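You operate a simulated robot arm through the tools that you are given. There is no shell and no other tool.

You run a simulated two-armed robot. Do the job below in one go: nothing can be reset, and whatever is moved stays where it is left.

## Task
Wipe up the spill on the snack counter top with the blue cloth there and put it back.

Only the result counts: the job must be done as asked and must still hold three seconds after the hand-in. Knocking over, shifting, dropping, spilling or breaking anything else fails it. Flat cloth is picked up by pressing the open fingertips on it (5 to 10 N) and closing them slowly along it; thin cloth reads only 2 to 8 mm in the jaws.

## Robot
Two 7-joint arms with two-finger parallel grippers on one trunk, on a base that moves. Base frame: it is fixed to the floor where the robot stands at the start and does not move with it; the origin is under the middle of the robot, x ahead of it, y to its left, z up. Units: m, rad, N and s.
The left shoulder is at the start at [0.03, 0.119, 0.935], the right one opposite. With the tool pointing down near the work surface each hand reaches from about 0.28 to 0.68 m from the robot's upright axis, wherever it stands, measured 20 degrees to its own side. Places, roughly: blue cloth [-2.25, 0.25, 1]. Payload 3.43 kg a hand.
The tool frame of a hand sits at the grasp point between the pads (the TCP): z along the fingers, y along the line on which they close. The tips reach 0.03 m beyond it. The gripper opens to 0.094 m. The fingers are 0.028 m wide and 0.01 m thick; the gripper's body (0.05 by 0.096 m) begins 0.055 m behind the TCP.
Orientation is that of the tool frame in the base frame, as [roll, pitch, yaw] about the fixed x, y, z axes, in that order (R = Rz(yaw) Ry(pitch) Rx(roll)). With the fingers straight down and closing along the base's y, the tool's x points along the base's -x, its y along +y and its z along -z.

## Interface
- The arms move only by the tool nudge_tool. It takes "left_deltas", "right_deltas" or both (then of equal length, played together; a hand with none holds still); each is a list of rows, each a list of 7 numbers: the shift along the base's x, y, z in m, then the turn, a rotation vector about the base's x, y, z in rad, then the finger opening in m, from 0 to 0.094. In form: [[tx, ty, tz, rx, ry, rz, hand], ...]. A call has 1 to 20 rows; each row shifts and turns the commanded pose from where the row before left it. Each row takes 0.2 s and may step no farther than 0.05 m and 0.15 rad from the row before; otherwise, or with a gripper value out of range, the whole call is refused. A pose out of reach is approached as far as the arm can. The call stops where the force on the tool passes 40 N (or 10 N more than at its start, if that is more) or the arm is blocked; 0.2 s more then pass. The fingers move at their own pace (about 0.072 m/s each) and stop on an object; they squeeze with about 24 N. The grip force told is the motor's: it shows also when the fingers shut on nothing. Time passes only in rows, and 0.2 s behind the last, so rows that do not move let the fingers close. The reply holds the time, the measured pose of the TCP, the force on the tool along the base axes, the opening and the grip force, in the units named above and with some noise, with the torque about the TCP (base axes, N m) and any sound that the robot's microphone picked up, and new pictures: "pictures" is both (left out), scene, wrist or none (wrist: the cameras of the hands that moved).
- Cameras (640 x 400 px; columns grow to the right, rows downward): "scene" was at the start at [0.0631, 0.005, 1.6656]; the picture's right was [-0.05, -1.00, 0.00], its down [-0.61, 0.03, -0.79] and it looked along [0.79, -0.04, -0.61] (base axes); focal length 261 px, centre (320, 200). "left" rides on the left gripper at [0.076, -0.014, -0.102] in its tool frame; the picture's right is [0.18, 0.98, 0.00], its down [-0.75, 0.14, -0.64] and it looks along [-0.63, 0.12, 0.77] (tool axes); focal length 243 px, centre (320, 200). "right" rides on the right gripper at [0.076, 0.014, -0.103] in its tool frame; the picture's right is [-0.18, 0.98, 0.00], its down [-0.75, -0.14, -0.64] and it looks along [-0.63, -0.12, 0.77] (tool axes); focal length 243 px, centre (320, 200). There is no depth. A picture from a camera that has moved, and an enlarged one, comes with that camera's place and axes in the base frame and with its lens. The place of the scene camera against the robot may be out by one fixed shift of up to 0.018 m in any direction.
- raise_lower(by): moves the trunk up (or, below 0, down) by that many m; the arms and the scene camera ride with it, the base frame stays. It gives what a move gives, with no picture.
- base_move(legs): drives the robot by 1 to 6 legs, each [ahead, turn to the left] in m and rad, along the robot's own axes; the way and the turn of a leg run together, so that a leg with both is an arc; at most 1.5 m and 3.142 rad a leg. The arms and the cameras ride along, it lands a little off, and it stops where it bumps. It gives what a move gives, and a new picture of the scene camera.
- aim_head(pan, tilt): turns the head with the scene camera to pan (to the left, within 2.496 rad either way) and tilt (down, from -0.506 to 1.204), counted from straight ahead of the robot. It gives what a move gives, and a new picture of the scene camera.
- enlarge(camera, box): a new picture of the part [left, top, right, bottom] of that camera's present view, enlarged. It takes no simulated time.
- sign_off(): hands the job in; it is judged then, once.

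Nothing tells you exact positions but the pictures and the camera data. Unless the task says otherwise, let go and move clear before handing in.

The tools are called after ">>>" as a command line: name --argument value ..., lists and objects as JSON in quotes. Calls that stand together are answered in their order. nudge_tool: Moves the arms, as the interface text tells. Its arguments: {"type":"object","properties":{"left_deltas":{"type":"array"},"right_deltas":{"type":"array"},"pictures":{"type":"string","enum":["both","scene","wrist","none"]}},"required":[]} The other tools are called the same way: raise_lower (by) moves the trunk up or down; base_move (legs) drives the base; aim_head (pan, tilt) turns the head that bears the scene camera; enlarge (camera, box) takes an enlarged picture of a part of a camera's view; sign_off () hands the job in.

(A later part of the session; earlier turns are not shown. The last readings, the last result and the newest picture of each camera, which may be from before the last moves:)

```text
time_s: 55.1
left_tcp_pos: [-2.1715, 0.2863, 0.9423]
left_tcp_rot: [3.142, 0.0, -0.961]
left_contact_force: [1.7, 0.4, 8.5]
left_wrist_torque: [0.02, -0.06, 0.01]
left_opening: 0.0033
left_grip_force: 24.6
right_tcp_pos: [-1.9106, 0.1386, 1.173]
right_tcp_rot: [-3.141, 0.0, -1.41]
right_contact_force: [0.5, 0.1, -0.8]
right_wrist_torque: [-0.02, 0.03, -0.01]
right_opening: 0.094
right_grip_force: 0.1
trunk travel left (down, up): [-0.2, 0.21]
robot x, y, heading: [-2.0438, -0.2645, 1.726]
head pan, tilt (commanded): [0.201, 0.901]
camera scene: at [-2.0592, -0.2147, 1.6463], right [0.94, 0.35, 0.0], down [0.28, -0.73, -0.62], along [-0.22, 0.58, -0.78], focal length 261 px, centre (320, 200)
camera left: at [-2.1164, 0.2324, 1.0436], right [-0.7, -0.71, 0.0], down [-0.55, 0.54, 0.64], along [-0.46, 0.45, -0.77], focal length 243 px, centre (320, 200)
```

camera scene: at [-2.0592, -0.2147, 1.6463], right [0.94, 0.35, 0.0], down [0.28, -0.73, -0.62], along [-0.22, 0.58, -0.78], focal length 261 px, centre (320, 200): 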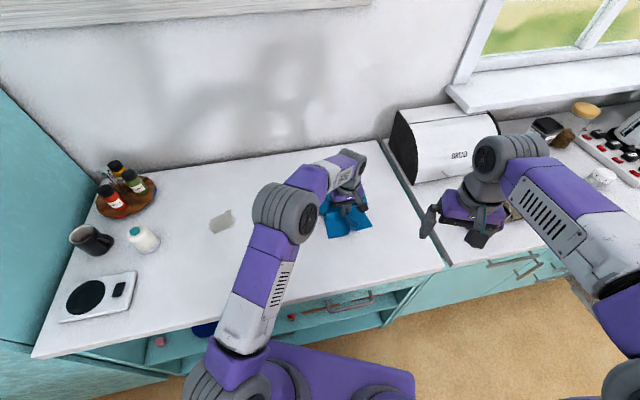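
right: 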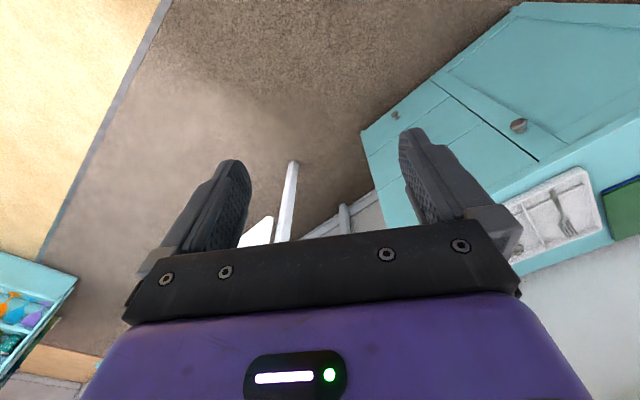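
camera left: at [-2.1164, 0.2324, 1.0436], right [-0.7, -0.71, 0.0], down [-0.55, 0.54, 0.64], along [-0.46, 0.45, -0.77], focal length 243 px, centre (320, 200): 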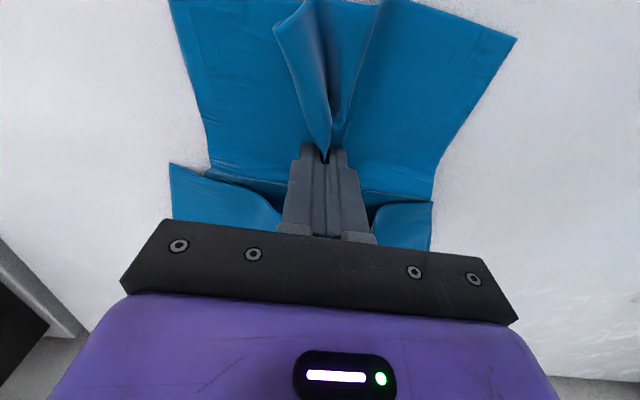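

The grip reads 3.3 mm at 24.6 N, so the cloth is pinched. I'll lift it slightly to confirm that it comes up.

>>> nudge_tool --left_deltas '[[0, 0, 0.01, 0, 0, 0, 0], [0, 0, 0.015, 0, 0, 0, 0], [0, 0, 0.015, 0, 0, 0, 0], [0, 0, 0, 0, 0, 0, 0]]' --pictures "both"

>>> enlarge --camera "scene" --box '[260, 140, 420, 260]'

```text
time_s: 56.1
left_tcp_pos: [-2.1721, 0.2874, 0.9809]
left_tcp_rot: [-3.141, 0.001, -0.96]
left_contact_force: [-0.3, -0.3, 0.2]
left_wrist_torque: [-0.01, -0.04, -0.02]
left_opening: 0.0033
left_grip_force: 23.9
right_tcp_pos: [-1.9111, 0.1388, 1.1732]
right_tcp_rot: [-3.141, 0.0, -1.41]
right_contact_force: [-1.0, 0.7, 0.1]
right_wrist_torque: [0.02, -0.02, 0.01]
right_opening: 0.0944
right_grip_force: 0.1
trunk travel left (down, up): [-0.2, 0.21]
robot x, y, heading: [-2.0474, -0.2678, 1.728]
head pan, tilt (commanded): [0.201, 0.901]
camera scene: at [-2.0596, -0.2138, 1.6462], right [0.94, 0.35, 0.0], down [0.28, -0.73, -0.62], along [-0.22, 0.58, -0.78], focal length 261 px, centre (320, 200)
camera left: at [-2.1162, 0.2332, 1.0831], right [-0.7, -0.71, 0.0], down [-0.55, 0.54, 0.64], along [-0.46, 0.45, -0.77], focal length 243 px, centre (320, 200)
```

scene: 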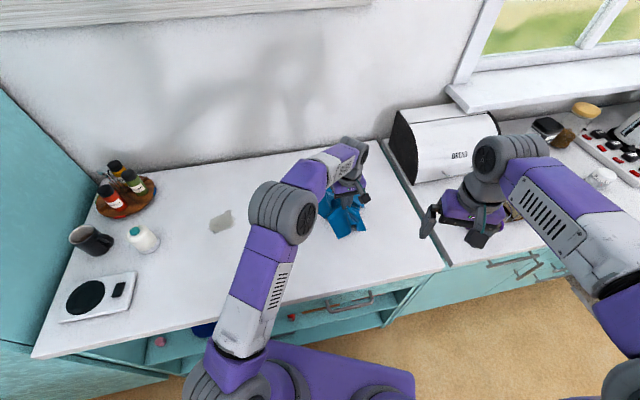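
left: 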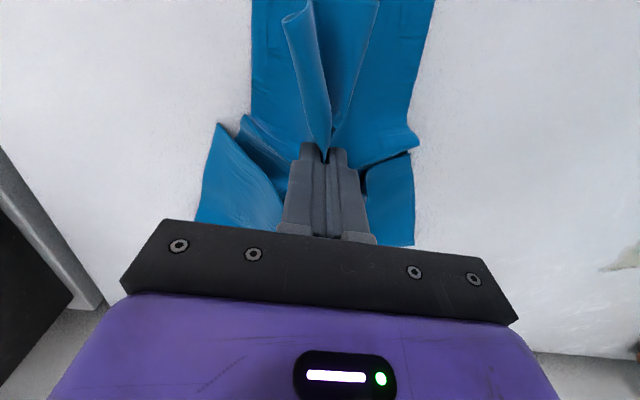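

```text
3.33 times, centred on (340, 200) of scene
camera zoom: at [-2.0596, -0.2138, 1.6462], right [0.94, 0.35, 0.0], down [0.28, -0.73, -0.62], along [-0.22, 0.58, -0.78], focal length 871 px, centre (253, 200)
```

zoom: 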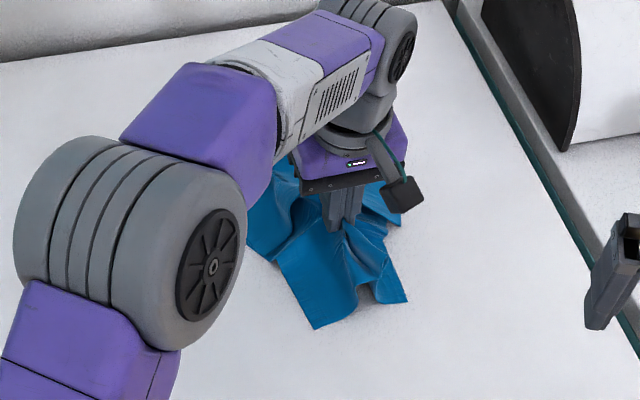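

The cloth came up with the fingers and stays held. I'll carry it low along the counter to the spill at [-2.548, 0.107], well clear of the small white bottle near [-2.72, -0.05].

>>> nudge_tool --left_deltas '[[-0.015, -0.007, 0.006, 0, 0, 0, 0], [-0.03, -0.0145, 0.004, 0, 0, 0, 0], [-0.03, -0.0145, 0, 0, 0, 0, 0], [-0.03, -0.0145, 0, 0, 0, 0, 0], [-0.03, -0.0145, 0, 0, 0, 0, 0], [-0.03, -0.0145, 0, 0, 0, 0, 0], [-0.03, -0.0145, 0, 0, 0, 0, 0], [-0.03, -0.0145, 0, 0, 0, 0, 0], [-0.03, -0.0145, 0, 0, 0, 0, 0], [-0.03, -0.0145, 0, 0, 0, 0, 0], [-0.03, -0.0145, 0, 0, 0, 0, 0], [-0.02, -0.0095, 0, 0, 0, 0, 0], [0, 0, 0, 0, 0, 0, 0]]' --pictures "both"

```text
time_s: 58.9
left_tcp_pos: [-2.5078, 0.1264, 0.991]
left_tcp_rot: [3.141, 0.0, -0.962]
left_contact_force: [-0.3, 0.2, 0.1]
left_wrist_torque: [0.01, -0.02, -0.01]
left_opening: 0.0031
left_grip_force: 24.2
right_tcp_pos: [-1.9109, 0.1379, 1.1728]
right_tcp_rot: [-3.141, -0.001, -1.413]
right_contact_force: [-0.1, 0.2, -0.1]
right_wrist_torque: [-0.03, 0.05, 0.0]
right_opening: 0.0942
right_grip_force: 0.0
trunk travel left (down, up): [-0.2, 0.21]
robot x, y, heading: [-2.0454, -0.2652, 1.736]
head pan, tilt (commanded): [0.201, 0.901]
camera scene: at [-2.0593, -0.2138, 1.6462], right [0.94, 0.35, 0.0], down [0.28, -0.73, -0.62], along [-0.22, 0.58, -0.78], focal length 261 px, centre (320, 200)
camera left: at [-2.4523, 0.0717, 1.0934], right [-0.7, -0.71, 0.0], down [-0.55, 0.54, 0.64], along [-0.46, 0.45, -0.77], focal length 243 px, centre (320, 200)
```

scene: 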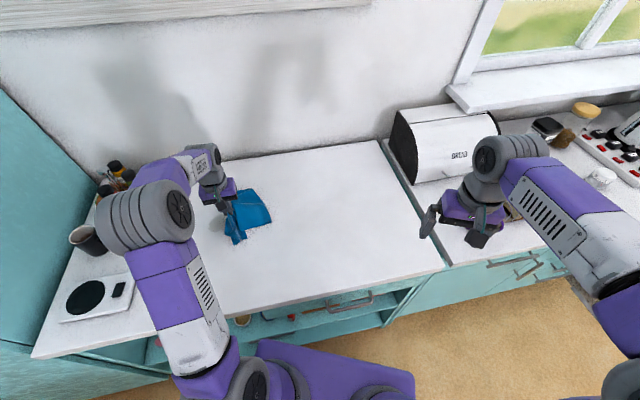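
left: 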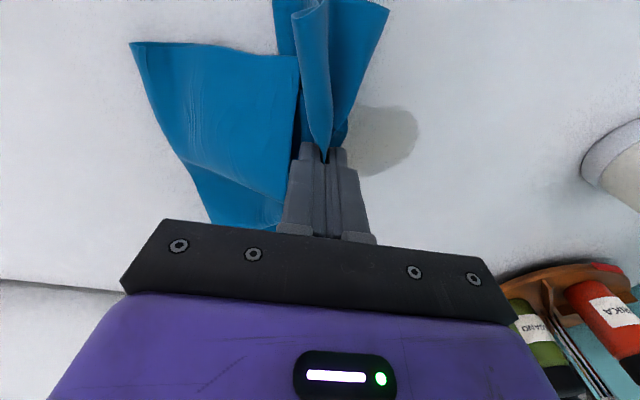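

The cloth trails behind the fingers, and the spill shows just left of them in the wrist view. I'll lower the cloth onto the right side of the spill and press lightly.

>>> nudge_tool --left_deltas '[[0, 0, -0.012, 0, 0, 0, 0], [0, 0, -0.012, 0, 0, 0, 0], [0, 0, -0.01, 0, 0, 0, 0], [0, 0, -0.006, 0, 0, 0, 0], [0, 0, -0.004, 0, 0, 0, 0], [0, 0, 0, 0, 0, 0, 0]]' --pictures "none"

>>> nudge_tool --left_deltas '[[0, 0, -0.002, 0, 0, 0, 0], [0, 0, -0.002, 0, 0, 0, 0], [0, 0, 0, 0, 0, 0, 0]]' --pictures "none"

```text
time_s: 60.3
left_tcp_pos: [-2.5071, 0.1254, 0.9473]
left_tcp_rot: [3.141, 0.002, -0.959]
left_contact_force: [-0.9, -0.1, 3.3]
left_wrist_torque: [0.03, 0.02, -0.01]
left_opening: 0.0033
left_grip_force: 23.9
right_tcp_pos: [-1.9107, 0.1388, 1.1739]
right_tcp_rot: [-3.141, -0.001, -1.41]
right_contact_force: [0.5, -0.1, -0.2]
right_wrist_torque: [0.0, 0.01, 0.01]
right_opening: 0.094
right_grip_force: 0.1
trunk travel left (down, up): [-0.2, 0.21]
robot x, y, heading: [-2.0438, -0.2648, 1.728]
head pan, tilt (commanded): [0.201, 0.901]
```

```text
time_s: 61.1
left_tcp_pos: [-2.5068, 0.1255, 0.9444]
left_tcp_rot: [3.141, 0.003, -0.958]
left_contact_force: [0.1, -0.4, 9.9]
left_wrist_torque: [0.02, -0.02, -0.01]
left_opening: 0.0031
left_grip_force: 24.2
right_tcp_pos: [-1.9105, 0.1376, 1.1716]
right_tcp_rot: [-3.141, 0.0, -1.41]
right_contact_force: [-0.4, 0.1, 0.2]
right_wrist_torque: [0.01, 0.0, 0.06]
right_opening: 0.0939
right_grip_force: 0.0
trunk travel left (down, up): [-0.2, 0.21]
robot x, y, heading: [-2.0452, -0.2622, 1.729]
head pan, tilt (commanded): [0.201, 0.901]
```

The cloth presses on the counter with about 10 N. I'll wipe left across the spill, staying well short of the bottle.

>>> nudge_tool --left_deltas '[[-0.0128, -0.0078, 0, 0, 0, 0, 0], [-0.0128, -0.0078, 0, 0, 0, 0, 0], [-0.0128, -0.0078, 0, 0, 0, 0, 0], [-0.0128, -0.0078, 0, 0, 0, 0, 0], [-0.0128, -0.0078, 0, 0, 0, 0, 0], [-0.0128, -0.0078, 0, 0, 0, 0, 0], [0, 0, 0, 0, 0, 0, 0]]' --pictures "both"

```text
time_s: 62.7
left_tcp_pos: [-2.583, 0.0775, 0.9444]
left_tcp_rot: [-3.14, 0.0, -0.96]
left_contact_force: [1.8, 0.3, 7.7]
left_wrist_torque: [0.04, -0.11, -0.02]
left_opening: 0.0036
left_grip_force: 23.7
right_tcp_pos: [-1.9097, 0.1384, 1.173]
right_tcp_rot: [3.141, 0.001, -1.409]
right_contact_force: [0.4, 0.0, 0.1]
right_wrist_torque: [0.02, 0.0, 0.0]
right_opening: 0.094
right_grip_force: 0.0
trunk travel left (down, up): [-0.2, 0.21]
robot x, y, heading: [-2.0442, -0.2668, 1.734]
head pan, tilt (commanded): [0.201, 0.901]
camera scene: at [-2.0585, -0.2141, 1.6462], right [0.94, 0.35, 0.0], down [0.28, -0.73, -0.62], along [-0.22, 0.58, -0.78], focal length 261 px, centre (320, 200)
camera left: at [-2.5277, 0.0239, 1.0463], right [-0.7, -0.71, 0.0], down [-0.55, 0.54, 0.64], along [-0.46, 0.45, -0.77], focal length 243 px, centre (320, 200)
```

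scene: 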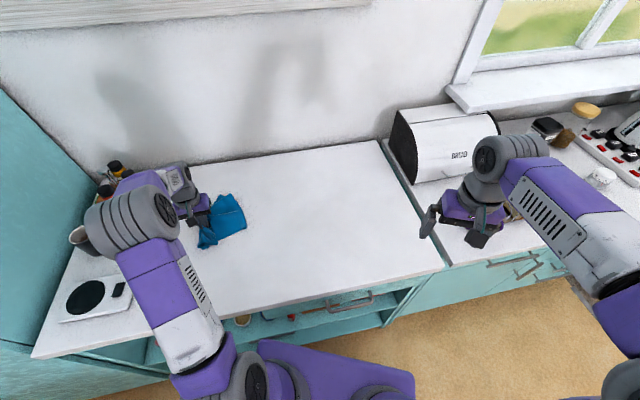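
left: 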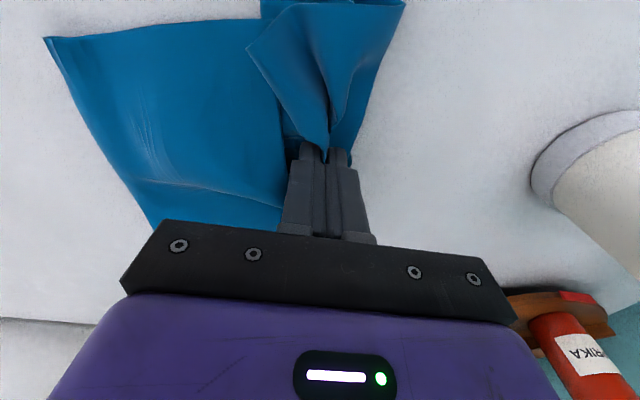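

No spill shows beside the fingers now, and the bottle and spice rack stand untouched. I'll continue wiping over the far part of the patch in overlapping strokes.

>>> nudge_tool --left_deltas '[[-0.0065, 0.0106, 0, 0, 0, 0, 0], [-0.0065, 0.0106, 0, 0, 0, 0, 0], [0.0128, 0.0078, 0, 0, 0, 0, 0], [0.0128, 0.0078, 0, 0, 0, 0, 0], [0.0128, 0.0078, 0, 0, 0, 0, 0], [0.0128, 0.0078, 0, 0, 0, 0, 0], [0.0128, 0.0078, 0, 0, 0, 0, 0], [0.0128, 0.0078, 0, 0, 0, 0, 0], [-0.0062, 0.0102, 0, 0, 0, 0, 0], [-0.0062, 0.0102, 0, 0, 0, 0, 0], [-0.0128, -0.0078, 0, 0, 0, 0, 0], [-0.0128, -0.0078, 0, 0, 0, 0, 0], [-0.0128, -0.0078, 0, 0, 0, 0, 0], [-0.0128, -0.0078, 0, 0, 0, 0, 0], [-0.0128, -0.0078, 0, 0, 0, 0, 0], [0, 0, 0, 0, 0, 0, 0]]' --pictures "both"

```text
time_s: 66.1
left_tcp_pos: [-2.5948, 0.1272, 0.9443]
left_tcp_rot: [3.141, -0.002, -0.961]
left_contact_force: [3.0, 0.8, 7.7]
left_wrist_torque: [0.02, -0.12, -0.01]
left_opening: 0.0033
left_grip_force: 23.2
right_tcp_pos: [-1.9104, 0.1379, 1.172]
right_tcp_rot: [-3.14, 0.001, -1.41]
right_contact_force: [0.6, -0.6, 0.5]
right_wrist_torque: [0.01, 0.03, -0.01]
right_opening: 0.0939
right_grip_force: 0.1
trunk travel left (down, up): [-0.2, 0.21]
robot x, y, heading: [-2.0448, -0.2655, 1.734]
head pan, tilt (commanded): [0.201, 0.901]
camera scene: at [-2.0584, -0.2142, 1.6463], right [0.94, 0.35, 0.0], down [0.28, -0.73, -0.62], along [-0.22, 0.58, -0.78], focal length 261 px, centre (320, 200)
camera left: at [-2.5404, 0.0735, 1.0461], right [-0.7, -0.71, 0.0], down [-0.55, 0.54, 0.64], along [-0.46, 0.45, -0.77], focal length 243 px, centre (320, 200)
```

scene: 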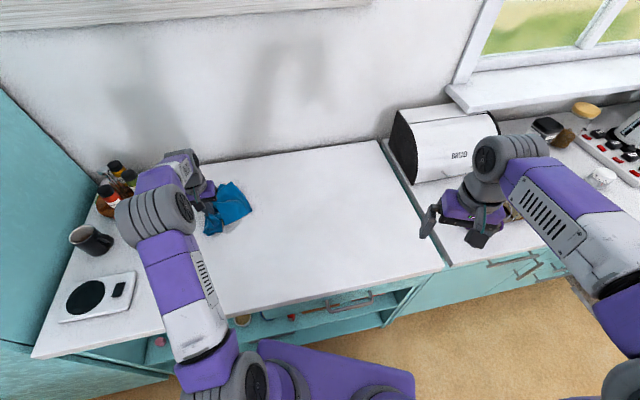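
left: 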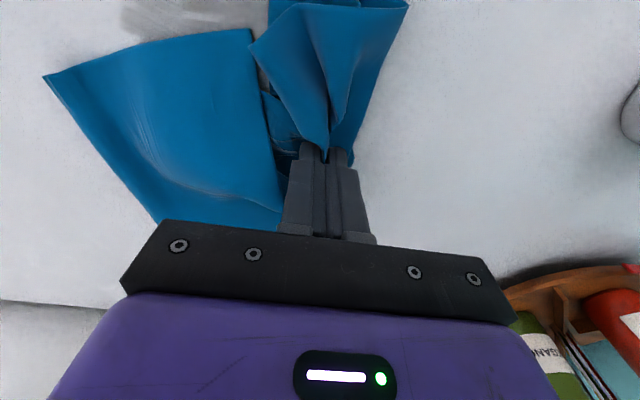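

A grey smear still shows on the near-right side of the patch in the wrist view. I'll enlarge the head view before the next strokes.

>>> enlarge --camera "scene" --box '[160, 160, 280, 260]'

>>> enlarge --camera "left" --box '[80, 0, 440, 180]'

```text
4.00 times, centred on (220, 210) of scene
camera zoom: at [-2.0584, -0.2142, 1.6463], right [0.94, 0.35, 0.0], down [0.28, -0.73, -0.62], along [-0.22, 0.58, -0.78], focal length 1045 px, centre (720, 160)
```

zoom: 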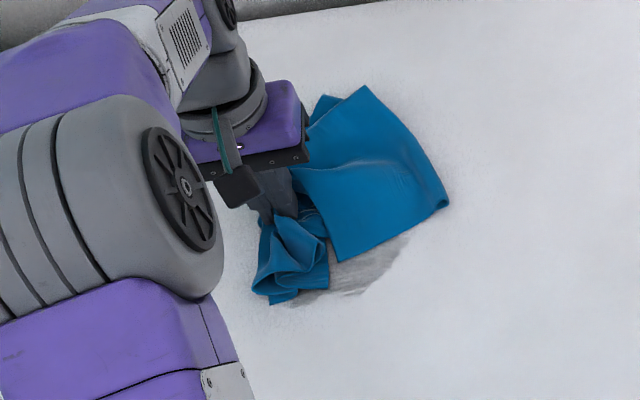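

```text
1.78 times, centred on (260, 90) of left
camera zoom: at [-2.5404, 0.0735, 1.0461], right [-0.7, -0.71, 0.0], down [-0.55, 0.54, 0.64], along [-0.46, 0.45, -0.77], focal length 431 px, centre (427, 396)
```

zoom: 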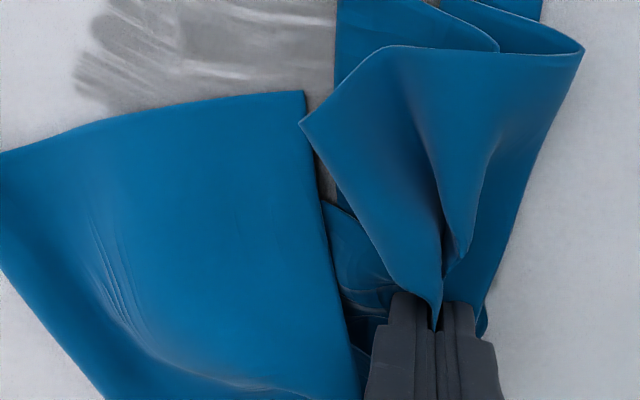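

The patch has gone streaky and faint, so the wiping works, but residue remains on the near and right side, down to about [-2.53, 0.05] and right to [-2.48, 0.14]. I'll raster over the whole area again with slightly firmer pressure.

>>> nudge_tool --left_deltas '[[0.0104, -0.017, -0.0005, 0, 0, 0, 0], [0.017, 0.0104, 0, 0, 0, 0, 0], [0.017, 0.0104, 0, 0, 0, 0, 0], [0.017, 0.0104, 0, 0, 0, 0, 0], [0.017, 0.0104, 0, 0, 0, 0, 0], [0.017, 0.0104, 0, 0, 0, 0, 0], [0.017, 0.0104, 0, 0, 0, 0, 0], [0.0104, -0.017, 0, 0, 0, 0, 0], [-0.017, -0.0104, 0, 0, 0, 0, 0], [-0.017, -0.0104, 0, 0, 0, 0, 0], [-0.017, -0.0104, 0, 0, 0, 0, 0], [-0.017, -0.0104, 0, 0, 0, 0, 0], [-0.017, -0.0104, 0, 0, 0, 0, 0], [-0.017, -0.0104, 0, 0, 0, 0, 0], [0.0104, -0.017, 0, 0, 0, 0, 0], [0.017, 0.0104, 0, 0, 0, 0, 0], [0.017, 0.0104, 0, 0, 0, 0, 0], [0.017, 0.0104, 0, 0, 0, 0, 0], [0.017, 0.0104, 0, 0, 0, 0, 0], [0.017, 0.0104, 0, 0, 0, 0, 0]]' --pictures "both"

```text
time_s: 70.3
left_tcp_pos: [-2.4772, 0.1285, 0.9434]
left_tcp_rot: [3.141, 0.002, -0.962]
left_contact_force: [-4.6, -2.8, 17.6]
left_wrist_torque: [-0.21, 0.09, -0.09]
left_opening: 0.003
left_grip_force: 23.9
right_tcp_pos: [-1.9091, 0.1371, 1.1716]
right_tcp_rot: [-3.142, 0.0, -1.41]
right_contact_force: [-0.2, -0.6, 0.7]
right_wrist_torque: [-0.04, 0.02, -0.01]
right_opening: 0.0938
right_grip_force: 0.1
trunk travel left (down, up): [-0.2, 0.21]
robot x, y, heading: [-2.0438, -0.2649, 1.728]
head pan, tilt (commanded): [0.201, 0.901]
camera scene: at [-2.0586, -0.2154, 1.6463], right [0.94, 0.35, 0.0], down [0.28, -0.73, -0.62], along [-0.22, 0.58, -0.78], focal length 261 px, centre (320, 200)
camera left: at [-2.4238, 0.0739, 1.0455], right [-0.7, -0.71, 0.0], down [-0.55, 0.54, 0.64], along [-0.46, 0.45, -0.77], focal length 243 px, centre (320, 200)
```

scene: 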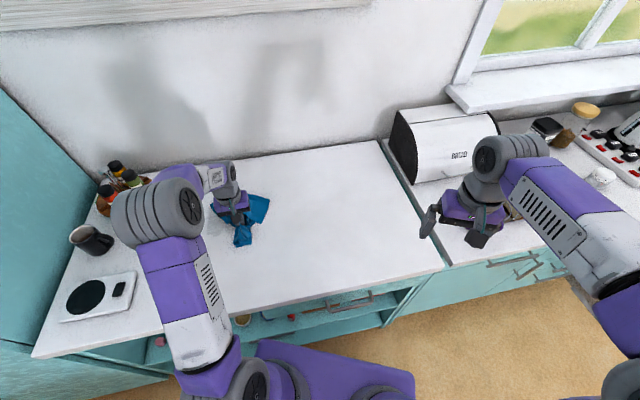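
left: 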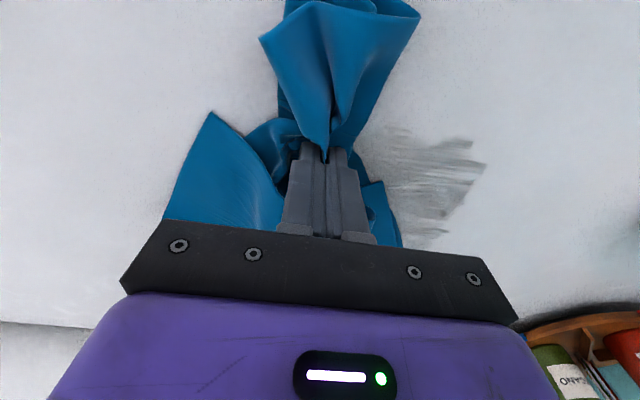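

The remaining streaks lie between x -2.59 and -2.50, y 0.05 and 0.12, and get fainter with each pass. I'll now stroke across the earlier direction in closely spaced lines.

>>> nudge_tool --left_deltas '[[-0.0128, -0.0078, 0, 0, 0, 0, 0], [-0.0128, -0.0078, 0, 0, 0, 0, 0], [-0.0104, 0.017, 0, 0, 0, 0, 0], [-0.0104, 0.017, 0, 0, 0, 0, 0], [-0.0104, 0.017, 0, 0, 0, 0, 0], [-0.0128, -0.0078, 0, 0, 0, 0, 0], [0.0104, -0.017, 0, 0, 0, 0, 0], [0.0104, -0.017, 0, 0, 0, 0, 0], [0.0104, -0.017, 0, 0, 0, 0, 0], [0.0104, -0.017, 0, 0, 0, 0, 0], [0.0104, -0.017, 0, 0, 0, 0, 0], [-0.0128, -0.0078, 0, 0, 0, 0, 0], [-0.0104, 0.017, 0, 0, 0, 0, 0], [-0.0104, 0.017, 0, 0, 0, 0, 0], [-0.0104, 0.017, 0, 0, 0, 0, 0], [-0.0104, 0.017, 0, 0, 0, 0, 0], [-0.0104, 0.017, 0, 0, 0, 0, 0], [-0.0128, -0.0078, 0, 0, 0, 0, 0], [0.0104, -0.017, 0, 0, 0, 0, 0], [0.0104, -0.017, 0, 0, 0, 0, 0]]' --pictures "wrist"

>>> nudge_tool --left_deltas '[[0.0104, -0.017, 0, 0, 0, 0, 0], [0.0104, -0.017, 0, 0, 0, 0, 0], [0.0104, -0.017, 0, 0, 0, 0, 0], [-0.0128, -0.0078, 0, 0, 0, 0, 0], [-0.0104, 0.017, 0, 0, 0, 0, 0], [-0.0104, 0.017, 0, 0, 0, 0, 0], [-0.0104, 0.017, 0, 0, 0, 0, 0], [-0.0104, 0.017, 0, 0, 0, 0, 0], [-0.0104, 0.017, 0, 0, 0, 0, 0], [-0.0128, -0.0078, 0, 0, 0, 0, 0], [0.0104, -0.017, 0, 0, 0, 0, 0], [0.0104, -0.017, 0, 0, 0, 0, 0], [0.0104, -0.017, 0, 0, 0, 0, 0], [0.0104, -0.017, 0, 0, 0, 0, 0], [-0.0104, 0.017, 0, 0, 0, 0, 0], [-0.0104, 0.017, 0, 0, 0, 0, 0], [-0.0104, 0.017, 0, 0, 0, 0, 0], [-0.0104, 0.017, 0, 0, 0, 0, 0]]' --pictures "both"

```text
time_s: 74.5
left_tcp_pos: [-2.5545, 0.1059, 0.944]
left_tcp_rot: [3.141, 0.0, -0.961]
left_contact_force: [-2.0, 3.3, 13.0]
left_wrist_torque: [0.02, -0.01, 0.02]
left_opening: 0.0033
left_grip_force: 24.0
right_tcp_pos: [-1.9098, 0.1389, 1.1728]
right_tcp_rot: [-3.141, 0.0, -1.41]
right_contact_force: [-1.1, -0.4, -0.1]
right_wrist_torque: [-0.01, 0.01, 0.01]
right_opening: 0.0939
right_grip_force: 0.1
trunk travel left (down, up): [-0.2, 0.21]
robot x, y, heading: [-2.0412, -0.2673, 1.735]
head pan, tilt (commanded): [0.201, 0.901]
camera left: at [-2.4992, 0.0527, 1.0456], right [-0.7, -0.71, 0.0], down [-0.55, 0.54, 0.64], along [-0.46, 0.45, -0.77], focal length 243 px, centre (320, 200)
```

left: 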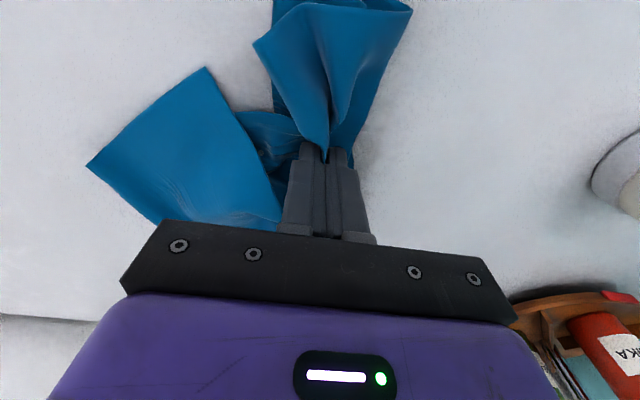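

```text
time_s: 78.3
left_tcp_pos: [-2.5992, 0.1241, 0.9436]
left_tcp_rot: [-3.14, -0.001, -0.961]
left_contact_force: [1.4, -2.5, 9.2]
left_wrist_torque: [-0.14, -0.09, -0.05]
left_opening: 0.0035
left_grip_force: 24.1
right_tcp_pos: [-1.9099, 0.1375, 1.1733]
right_tcp_rot: [3.141, 0.001, -1.411]
right_contact_force: [-0.4, 0.4, -0.7]
right_wrist_torque: [0.02, -0.04, 0.0]
right_opening: 0.0941
right_grip_force: 0.1
trunk travel left (down, up): [-0.2, 0.21]
robot x, y, heading: [-2.045, -0.2625, 1.728]
head pan, tilt (commanded): [0.201, 0.901]
camera scene: at [-2.0583, -0.2148, 1.6463], right [0.94, 0.35, 0.0], down [0.28, -0.73, -0.62], along [-0.22, 0.58, -0.78], focal length 261 px, centre (320, 200)
camera left: at [-2.5453, 0.0703, 1.0458], right [-0.7, -0.71, 0.0], down [-0.55, 0.54, 0.64], along [-0.46, 0.45, -0.77], focal length 243 px, centre (320, 200)
```

scene: 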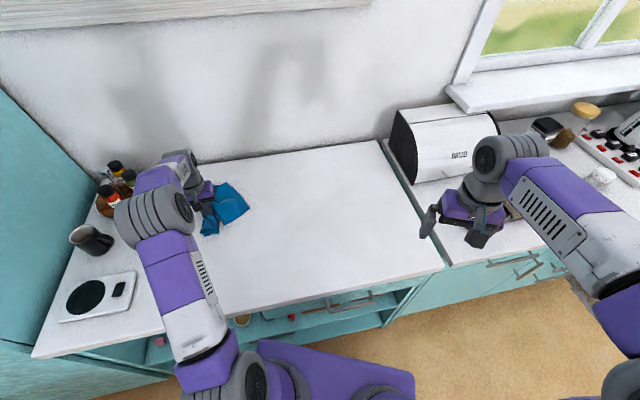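
left: 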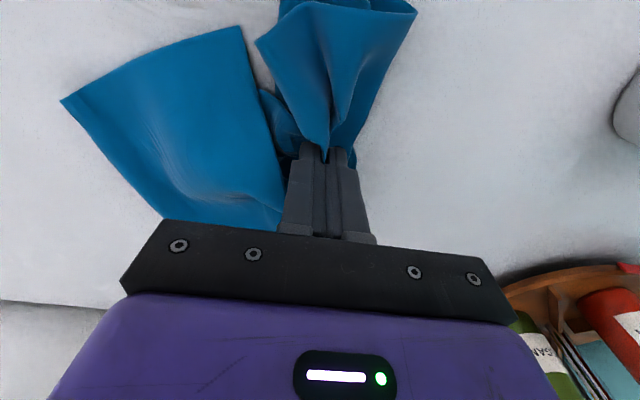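

No streaks are visible in either view now. To see what lies under the cloth, I'll lift it and move right, then inspect the spot.

>>> nudge_tool --left_deltas '[[0, 0, 0.015, 0, 0, 0, 0], [0, 0, 0.025, 0, 0, 0, 0], [0.02, 0.0122, 0.02, 0, 0, 0, 0], [0.03, 0.018, 0, 0, 0, 0, 0], [0.03, 0.018, 0, 0, 0, 0, 0], [0.03, 0.018, 0, 0, 0, 0, 0], [0.03, 0.018, 0, 0, 0, 0, 0], [0.03, 0.018, 0, 0, 0, 0, 0], [0, 0, 0, 0, 0, 0, 0]]' --pictures "both"

>>> enlarge --camera "scene" --box '[160, 180, 280, 260]'

>>> enlarge --camera "left" --box '[320, 40, 640, 240]'

```text
time_s: 80.3
left_tcp_pos: [-2.4298, 0.2285, 1.0022]
left_tcp_rot: [-3.141, 0.0, -0.96]
left_contact_force: [-0.3, -0.6, -0.5]
left_wrist_torque: [0.02, -0.02, 0.0]
left_opening: 0.0033
left_grip_force: 23.9
right_tcp_pos: [-1.9112, 0.1371, 1.1737]
right_tcp_rot: [-3.141, -0.001, -1.41]
right_contact_force: [0.2, -0.8, 0.6]
right_wrist_torque: [0.01, 0.01, 0.03]
right_opening: 0.0941
right_grip_force: 0.0
trunk travel left (down, up): [-0.2, 0.21]
robot x, y, heading: [-2.0447, -0.2647, 1.73]
head pan, tilt (commanded): [0.201, 0.901]
camera scene: at [-2.0601, -0.2143, 1.6462], right [0.94, 0.35, 0.0], down [0.28, -0.73, -0.62], along [-0.22, 0.58, -0.78], focal length 261 px, centre (320, 200)
camera left: at [-2.3752, 0.1738, 1.1043], right [-0.7, -0.71, 0.0], down [-0.55, 0.54, 0.64], along [-0.46, 0.45, -0.77], focal length 243 px, centre (320, 200)
```

scene: 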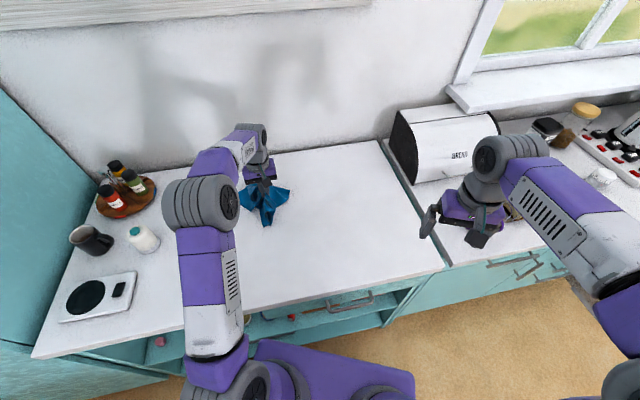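
left: 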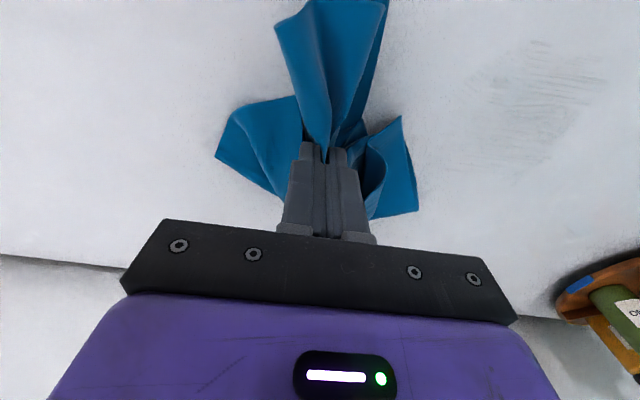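

```text
5.00 times, centred on (220, 220) of scene
camera zoom: at [-2.0601, -0.2143, 1.6462], right [0.94, 0.35, 0.0], down [0.28, -0.73, -0.62], along [-0.22, 0.58, -0.78], focal length 1306 px, centre (820, 100)
```

zoom: 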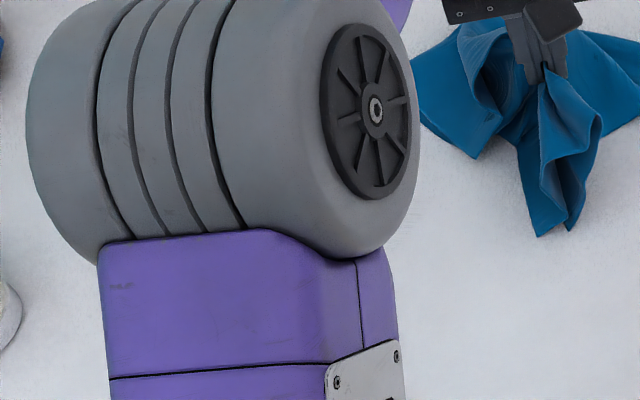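

```text
2.00 times, centred on (480, 140) of left
camera zoom: at [-2.3752, 0.1738, 1.1043], right [-0.7, -0.71, 0.0], down [-0.55, 0.54, 0.64], along [-0.46, 0.45, -0.77], focal length 485 px, centre (0, 320)
```

zoom: 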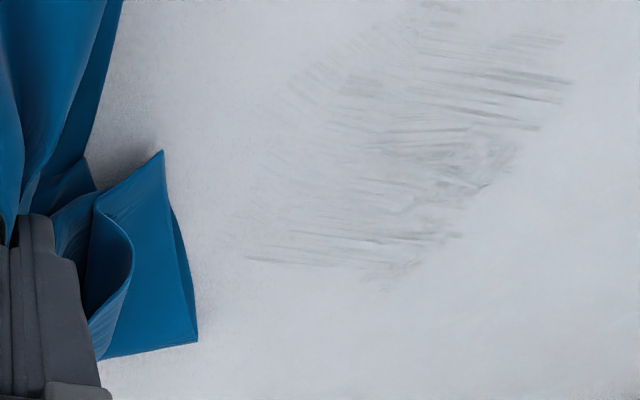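

A very faint film of streaks remains over x -2.61 to -2.49, y 0.055 to 0.18. I'll go back to the far corner of that area, press again and run a finer raster.

>>> nudge_tool --left_deltas '[[-0.0362, -0.0118, 0, 0, 0, 0, 0], [-0.0362, -0.0118, 0, 0, 0, 0, 0], [-0.0362, -0.0118, -0.01, 0, 0, 0, 0], [0, 0, -0.02, 0, 0, 0, 0], [0, 0, -0.015, 0, 0, 0, 0], [0, 0, -0.008, 0, 0, 0, 0], [0, 0, -0.004, 0, 0, 0, 0], [0, 0, 0, 0, 0, 0, 0]]' --pictures "wrist"

```text
time_s: 82.1
left_tcp_pos: [-2.5392, 0.1932, 0.945]
left_tcp_rot: [-3.141, 0.004, -0.96]
left_contact_force: [0.2, 0.3, 3.7]
left_wrist_torque: [0.07, -0.04, -0.02]
left_opening: 0.0033
left_grip_force: 24.2
right_tcp_pos: [-1.9108, 0.138, 1.1729]
right_tcp_rot: [3.141, -0.002, -1.409]
right_contact_force: [1.7, -0.4, 0.3]
right_wrist_torque: [0.01, -0.03, 0.0]
right_opening: 0.0938
right_grip_force: 0.1
trunk travel left (down, up): [-0.2, 0.21]
robot x, y, heading: [-2.045, -0.2711, 1.733]
head pan, tilt (commanded): [0.201, 0.901]
camera left: at [-2.4841, 0.1381, 1.0483], right [-0.7, -0.71, 0.0], down [-0.55, 0.54, 0.64], along [-0.46, 0.45, -0.77], focal length 243 px, centre (320, 200)
```

left: 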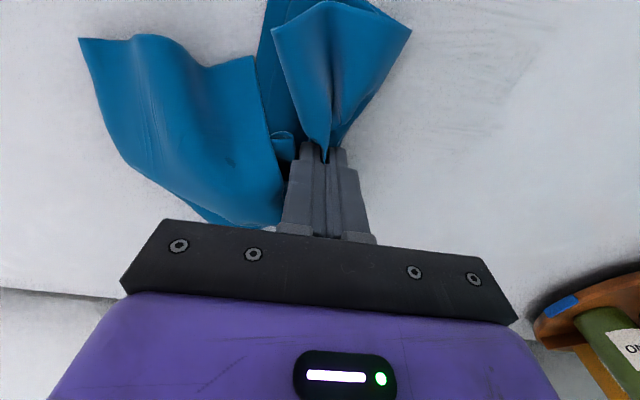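

The press is 3.7 N, so I'll lower 1.5 mm and run the fine zigzag over the whole area.

>>> nudge_tool --left_deltas '[[0.0119, -0.0232, -0.0015, 0, 0, 0, 0], [0.0119, -0.0232, 0, 0, 0, 0, 0], [0.0119, -0.0232, 0, 0, 0, 0, 0], [0.0119, -0.0232, 0, 0, 0, 0, 0], [0.0119, -0.0232, 0, 0, 0, 0, 0], [-0.0153, 0.0211, 0, 0, 0, 0, 0], [-0.0153, 0.0211, 0, 0, 0, 0, 0], [-0.0153, 0.0211, 0, 0, 0, 0, 0], [-0.0153, 0.0211, 0, 0, 0, 0, 0], [-0.0153, 0.0211, 0, 0, 0, 0, 0], [0.0119, -0.0232, 0, 0, 0, 0, 0], [0.0119, -0.0232, 0, 0, 0, 0, 0], [0.0119, -0.0232, 0, 0, 0, 0, 0], [0.0119, -0.0232, 0, 0, 0, 0, 0], [0.0119, -0.0232, 0, 0, 0, 0, 0], [-0.0153, 0.0211, 0, 0, 0, 0, 0], [-0.0153, 0.0211, 0, 0, 0, 0, 0], [-0.0153, 0.0211, 0, 0, 0, 0, 0], [-0.0153, 0.0211, 0, 0, 0, 0, 0], [-0.0153, 0.0211, 0, 0, 0, 0, 0]]' --pictures "none"

>>> nudge_tool --left_deltas '[[0.0119, -0.0232, 0, 0, 0, 0, 0], [0.0119, -0.0232, 0, 0, 0, 0, 0], [0.0119, -0.0232, 0, 0, 0, 0, 0], [0.0119, -0.0232, 0, 0, 0, 0, 0], [0.0119, -0.0232, 0, 0, 0, 0, 0], [-0.0153, 0.0211, 0, 0, 0, 0, 0], [-0.0153, 0.0211, 0, 0, 0, 0, 0], [-0.0153, 0.0211, 0, 0, 0, 0, 0], [-0.0153, 0.0211, 0, 0, 0, 0, 0], [-0.0153, 0.0211, 0, 0, 0, 0, 0], [0.0119, -0.0232, 0, 0, 0, 0, 0], [0.0119, -0.0232, 0, 0, 0, 0, 0], [0.0119, -0.0232, 0, 0, 0, 0, 0], [0.0119, -0.0232, 0, 0, 0, 0, 0], [0.0119, -0.0232, 0, 0, 0, 0, 0], [-0.0153, 0.0211, 0, 0, 0, 0, 0], [-0.0153, 0.0211, 0, 0, 0, 0, 0], [-0.0153, 0.0211, 0, 0, 0, 0, 0], [-0.0153, 0.0211, 0, 0, 0, 0, 0], [-0.0153, 0.0211, 0, 0, 0, 0, 0]]' --pictures "both"

```text
time_s: 86.3
left_tcp_pos: [-2.5724, 0.1713, 0.9456]
left_tcp_rot: [-3.14, 0.002, -0.962]
left_contact_force: [0.6, -0.7, 14.2]
left_wrist_torque: [0.12, -0.05, -0.04]
left_opening: 0.0031
left_grip_force: 23.5
right_tcp_pos: [-1.9091, 0.1381, 1.1729]
right_tcp_rot: [3.139, 0.0, -1.409]
right_contact_force: [-0.2, -0.3, 0.2]
right_wrist_torque: [0.03, 0.01, 0.04]
right_opening: 0.0939
right_grip_force: 0.0
trunk travel left (down, up): [-0.2, 0.21]
robot x, y, heading: [-2.0485, -0.2623, 1.735]
head pan, tilt (commanded): [0.201, 0.901]
```

```text
time_s: 90.5
left_tcp_pos: [-2.6071, 0.1504, 0.9453]
left_tcp_rot: [3.141, 0.003, -0.959]
left_contact_force: [0.8, -1.7, 12.2]
left_wrist_torque: [0.09, -0.01, -0.02]
left_opening: 0.0032
left_grip_force: 24.0
right_tcp_pos: [-1.9099, 0.1375, 1.1728]
right_tcp_rot: [3.139, 0.0, -1.409]
right_contact_force: [0.4, 0.7, -0.8]
right_wrist_torque: [0.01, -0.01, -0.02]
right_opening: 0.094
right_grip_force: 0.2
trunk travel left (down, up): [-0.2, 0.21]
robot x, y, heading: [-2.0427, -0.2649, 1.736]
head pan, tilt (commanded): [0.201, 0.901]
camera scene: at [-2.0581, -0.2148, 1.6463], right [0.94, 0.35, 0.0], down [0.28, -0.73, -0.62], along [-0.22, 0.58, -0.78], focal length 261 px, centre (320, 200)
camera left: at [-2.5519, 0.0956, 1.0473], right [-0.7, -0.71, 0.0], down [-0.55, 0.54, 0.64], along [-0.46, 0.45, -0.77], focal length 243 px, centre (320, 200)
```

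scene: 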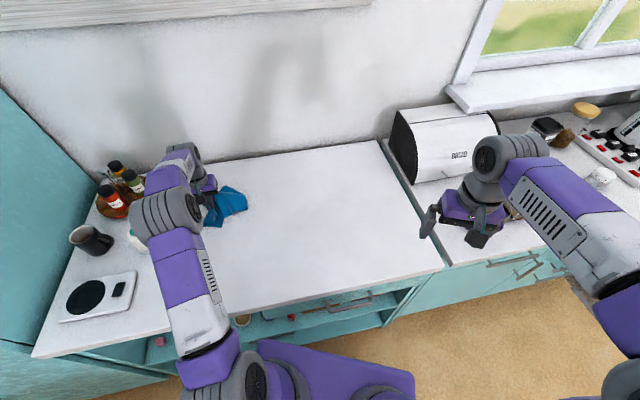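
left: 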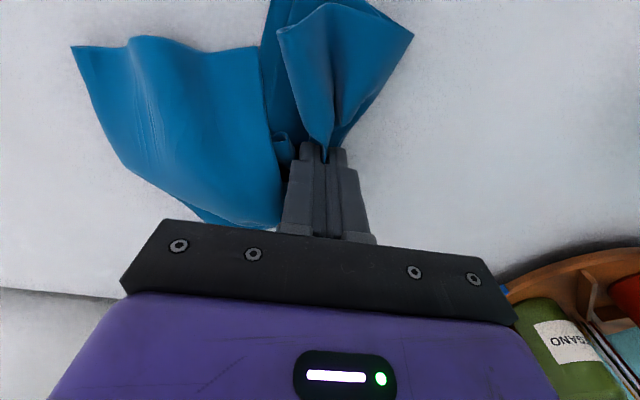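

The area looks clean from here. I'll finish with a pass of strokes along the counter over the same area, then check again.

>>> nudge_tool --left_deltas '[[0.0119, -0.0232, 0, 0, 0, 0, 0], [0.0119, -0.0232, 0, 0, 0, 0, 0], [0.0119, -0.0232, 0, 0, 0, 0, 0], [0.0119, -0.0232, 0, 0, 0, 0, 0], [0.0119, -0.0232, 0, 0, 0, 0, 0], [0.0197, 0.0157, 0, 0, 0, 0, 0], [0.0197, 0.0157, 0, 0, 0, 0, 0], [0.0197, 0.0157, 0, 0, 0, 0, 0], [0.0197, 0.0157, 0, 0, 0, 0, 0], [-0.0229, -0.0105, 0, 0, 0, 0, 0], [-0.0229, -0.0105, 0, 0, 0, 0, 0], [-0.0229, -0.0105, 0, 0, 0, 0, 0], [-0.0229, -0.0105, 0, 0, 0, 0, 0], [0.0197, 0.0157, 0, 0, 0, 0, 0], [0.0197, 0.0157, 0, 0, 0, 0, 0], [0.0197, 0.0157, 0, 0, 0, 0, 0], [0.0197, 0.0157, 0, 0, 0, 0, 0]]' --pictures "none"

>>> nudge_tool --left_deltas '[[-0.0229, -0.0105, 0, 0, 0, 0, 0], [-0.0229, -0.0105, 0, 0, 0, 0, 0], [-0.0229, -0.0105, 0, 0, 0, 0, 0], [-0.0229, -0.0105, 0, 0, 0, 0, 0], [0.0197, 0.0157, 0, 0, 0, 0, 0], [0.0197, 0.0157, 0, 0, 0, 0, 0], [0.0197, 0.0157, 0, 0, 0, 0, 0], [0.0197, 0.0157, 0, 0, 0, 0, 0], [-0.0229, -0.0105, 0, 0, 0, 0, 0], [-0.0229, -0.0105, 0, 0, 0, 0, 0], [-0.0229, -0.0105, 0, 0, 0, 0, 0], [-0.0229, -0.0105, 0, 0, 0, 0, 0], [0.0197, 0.0157, 0, 0, 0, 0, 0], [0.0197, 0.0157, 0, 0, 0, 0, 0], [0.0197, 0.0157, 0, 0, 0, 0, 0], [0.0197, 0.0157, 0, 0, 0, 0, 0], [-0.0229, -0.0105, 0, 0, 0, 0, 0], [-0.0229, -0.0105, 0, 0, 0, 0, 0], [-0.0229, -0.0105, 0, 0, 0, 0, 0], [-0.0229, -0.0105, 0, 0, 0, 0, 0]]' --pictures "both"

```text
time_s: 94.1
left_tcp_pos: [-2.4817, 0.1183, 0.9454]
left_tcp_rot: [3.14, 0.001, -0.963]
left_contact_force: [-1.8, -2.4, 18.2]
left_wrist_torque: [0.15, 0.09, -0.01]
left_opening: 0.0032
left_grip_force: 24.3
right_tcp_pos: [-1.9109, 0.1371, 1.1727]
right_tcp_rot: [3.141, 0.0, -1.411]
right_contact_force: [0.7, -0.5, 0.0]
right_wrist_torque: [-0.01, 0.0, 0.01]
right_opening: 0.094
right_grip_force: 0.0
trunk travel left (down, up): [-0.2, 0.21]
robot x, y, heading: [-2.0427, -0.2656, 1.729]
head pan, tilt (commanded): [0.201, 0.901]
```

```text
time_s: 98.3
left_tcp_pos: [-2.5976, 0.1173, 0.9449]
left_tcp_rot: [-3.141, 0.001, -0.962]
left_contact_force: [1.5, 1.4, 16.6]
left_wrist_torque: [0.25, -0.03, -0.01]
left_opening: 0.0033
left_grip_force: 23.6
right_tcp_pos: [-1.9094, 0.1379, 1.1719]
right_tcp_rot: [3.14, 0.0, -1.41]
right_contact_force: [0.8, 0.0, 0.3]
right_wrist_torque: [-0.02, 0.02, -0.01]
right_opening: 0.0943
right_grip_force: 0.1
trunk travel left (down, up): [-0.2, 0.21]
robot x, y, heading: [-2.0439, -0.2631, 1.73]
head pan, tilt (commanded): [0.201, 0.901]
camera scene: at [-2.0576, -0.2152, 1.6463], right [0.94, 0.35, 0.0], down [0.28, -0.73, -0.62], along [-0.22, 0.58, -0.78], focal length 261 px, centre (320, 200)
camera left: at [-2.5424, 0.0627, 1.0472], right [-0.7, -0.71, 0.0], down [-0.55, 0.54, 0.64], along [-0.46, 0.45, -0.77], focal length 243 px, centre (320, 200)
```

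scene: 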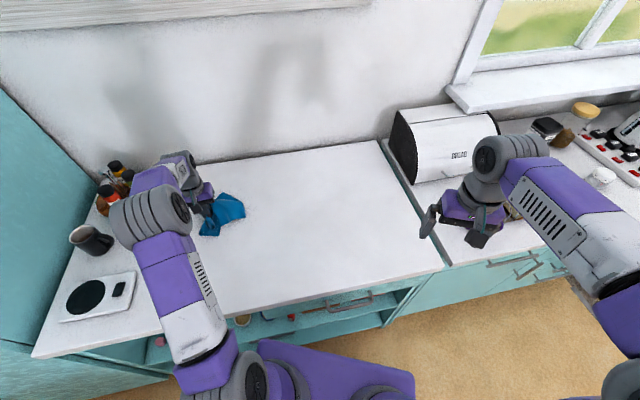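
left: 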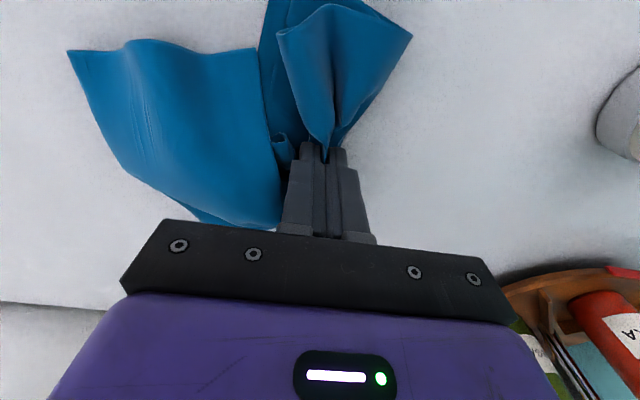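

Next are the last few strokes over the far edge of the area, then a lift to inspect.

>>> nudge_tool --left_deltas '[[0.0197, 0.0157, 0, 0, 0, 0, 0], [0.0197, 0.0157, 0, 0, 0, 0, 0], [0.0197, 0.0157, 0, 0, 0, 0, 0], [0.0197, 0.0157, 0, 0, 0, 0, 0], [-0.0229, -0.0105, 0, 0, 0, 0, 0], [-0.0229, -0.0105, 0, 0, 0, 0, 0], [-0.0229, -0.0105, 0, 0, 0, 0, 0], [-0.0229, -0.0105, 0, 0, 0, 0, 0], [0.0197, 0.0157, 0, 0, 0, 0, 0], [0.0197, 0.0157, 0, 0, 0, 0, 0], [0.0197, 0.0157, 0, 0, 0, 0, 0], [0.0197, 0.0157, 0, 0, 0, 0, 0], [0, 0, 0.015, 0, 0, 0, 0], [0, 0, 0.025, 0, 0, 0, 0], [0.02, 0.0122, 0.02, 0, 0, 0, 0], [0.03, 0.018, 0, 0, 0, 0, 0], [0.03, 0.018, 0, 0, 0, 0, 0], [0.03, 0.018, 0, 0, 0, 0, 0], [0, 0, 0, 0, 0, 0, 0]]' --pictures "both"

>>> enlarge --camera "left" --box '[320, 40, 640, 240]'

>>> enlarge --camera "scene" --box '[160, 180, 280, 260]'

```text
time_s: 102.3
left_tcp_pos: [-2.4238, 0.2674, 1.0043]
left_tcp_rot: [3.141, 0.002, -0.961]
left_contact_force: [-0.8, -0.3, 0.9]
left_wrist_torque: [-0.02, -0.05, 0.02]
left_opening: 0.0033
left_grip_force: 24.0
right_tcp_pos: [-1.9108, 0.1378, 1.1722]
right_tcp_rot: [3.14, -0.001, -1.411]
right_contact_force: [0.3, -0.4, 0.6]
right_wrist_torque: [0.01, -0.06, 0.0]
right_opening: 0.0938
right_grip_force: 0.0
trunk travel left (down, up): [-0.2, 0.21]
robot x, y, heading: [-2.0436, -0.263, 1.73]
head pan, tilt (commanded): [0.201, 0.901]
camera scene: at [-2.0601, -0.2143, 1.6462], right [0.94, 0.35, 0.0], down [0.28, -0.73, -0.62], along [-0.22, 0.58, -0.78], focal length 261 px, centre (320, 200)
camera left: at [-2.3675, 0.2133, 1.1069], right [-0.7, -0.71, 0.0], down [-0.55, 0.54, 0.64], along [-0.46, 0.45, -0.77], focal length 243 px, centre (320, 200)
```

scene: 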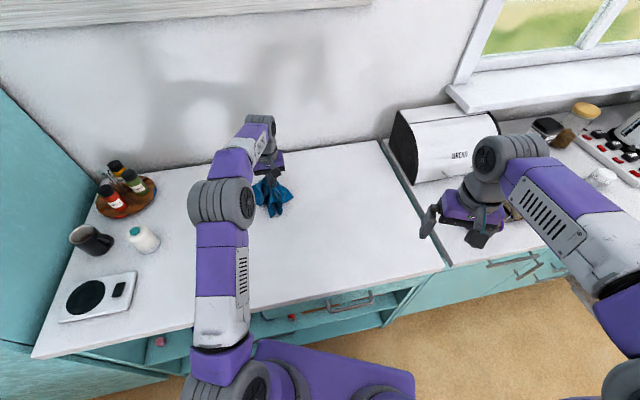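
left: 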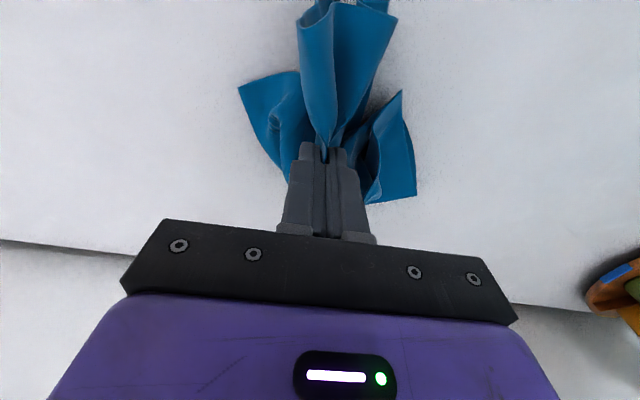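

```text
2.00 times, centred on (480, 140) of left
camera zoom: at [-2.3675, 0.2133, 1.1069], right [-0.7, -0.71, 0.0], down [-0.55, 0.54, 0.64], along [-0.46, 0.45, -0.77], focal length 485 px, centre (0, 320)
```

zoom: 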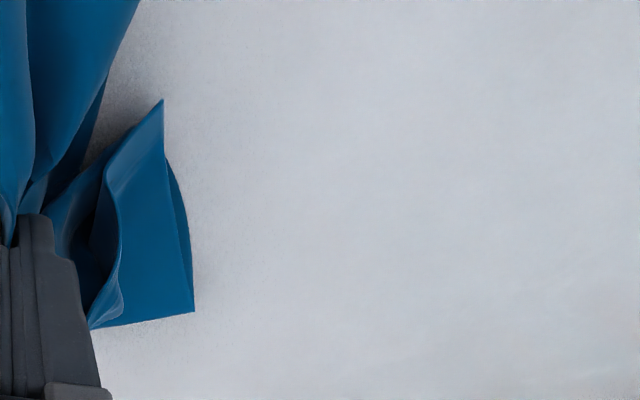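

```text
5.00 times, centred on (220, 220) of scene
camera zoom: at [-2.0601, -0.2143, 1.6462], right [0.94, 0.35, 0.0], down [0.28, -0.73, -0.62], along [-0.22, 0.58, -0.78], focal length 1306 px, centre (820, 100)
```

zoom: 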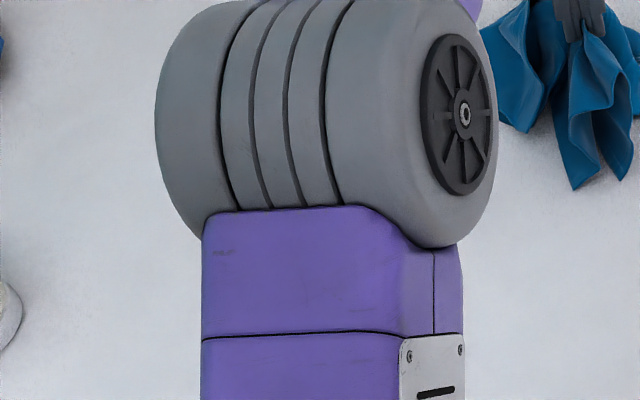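

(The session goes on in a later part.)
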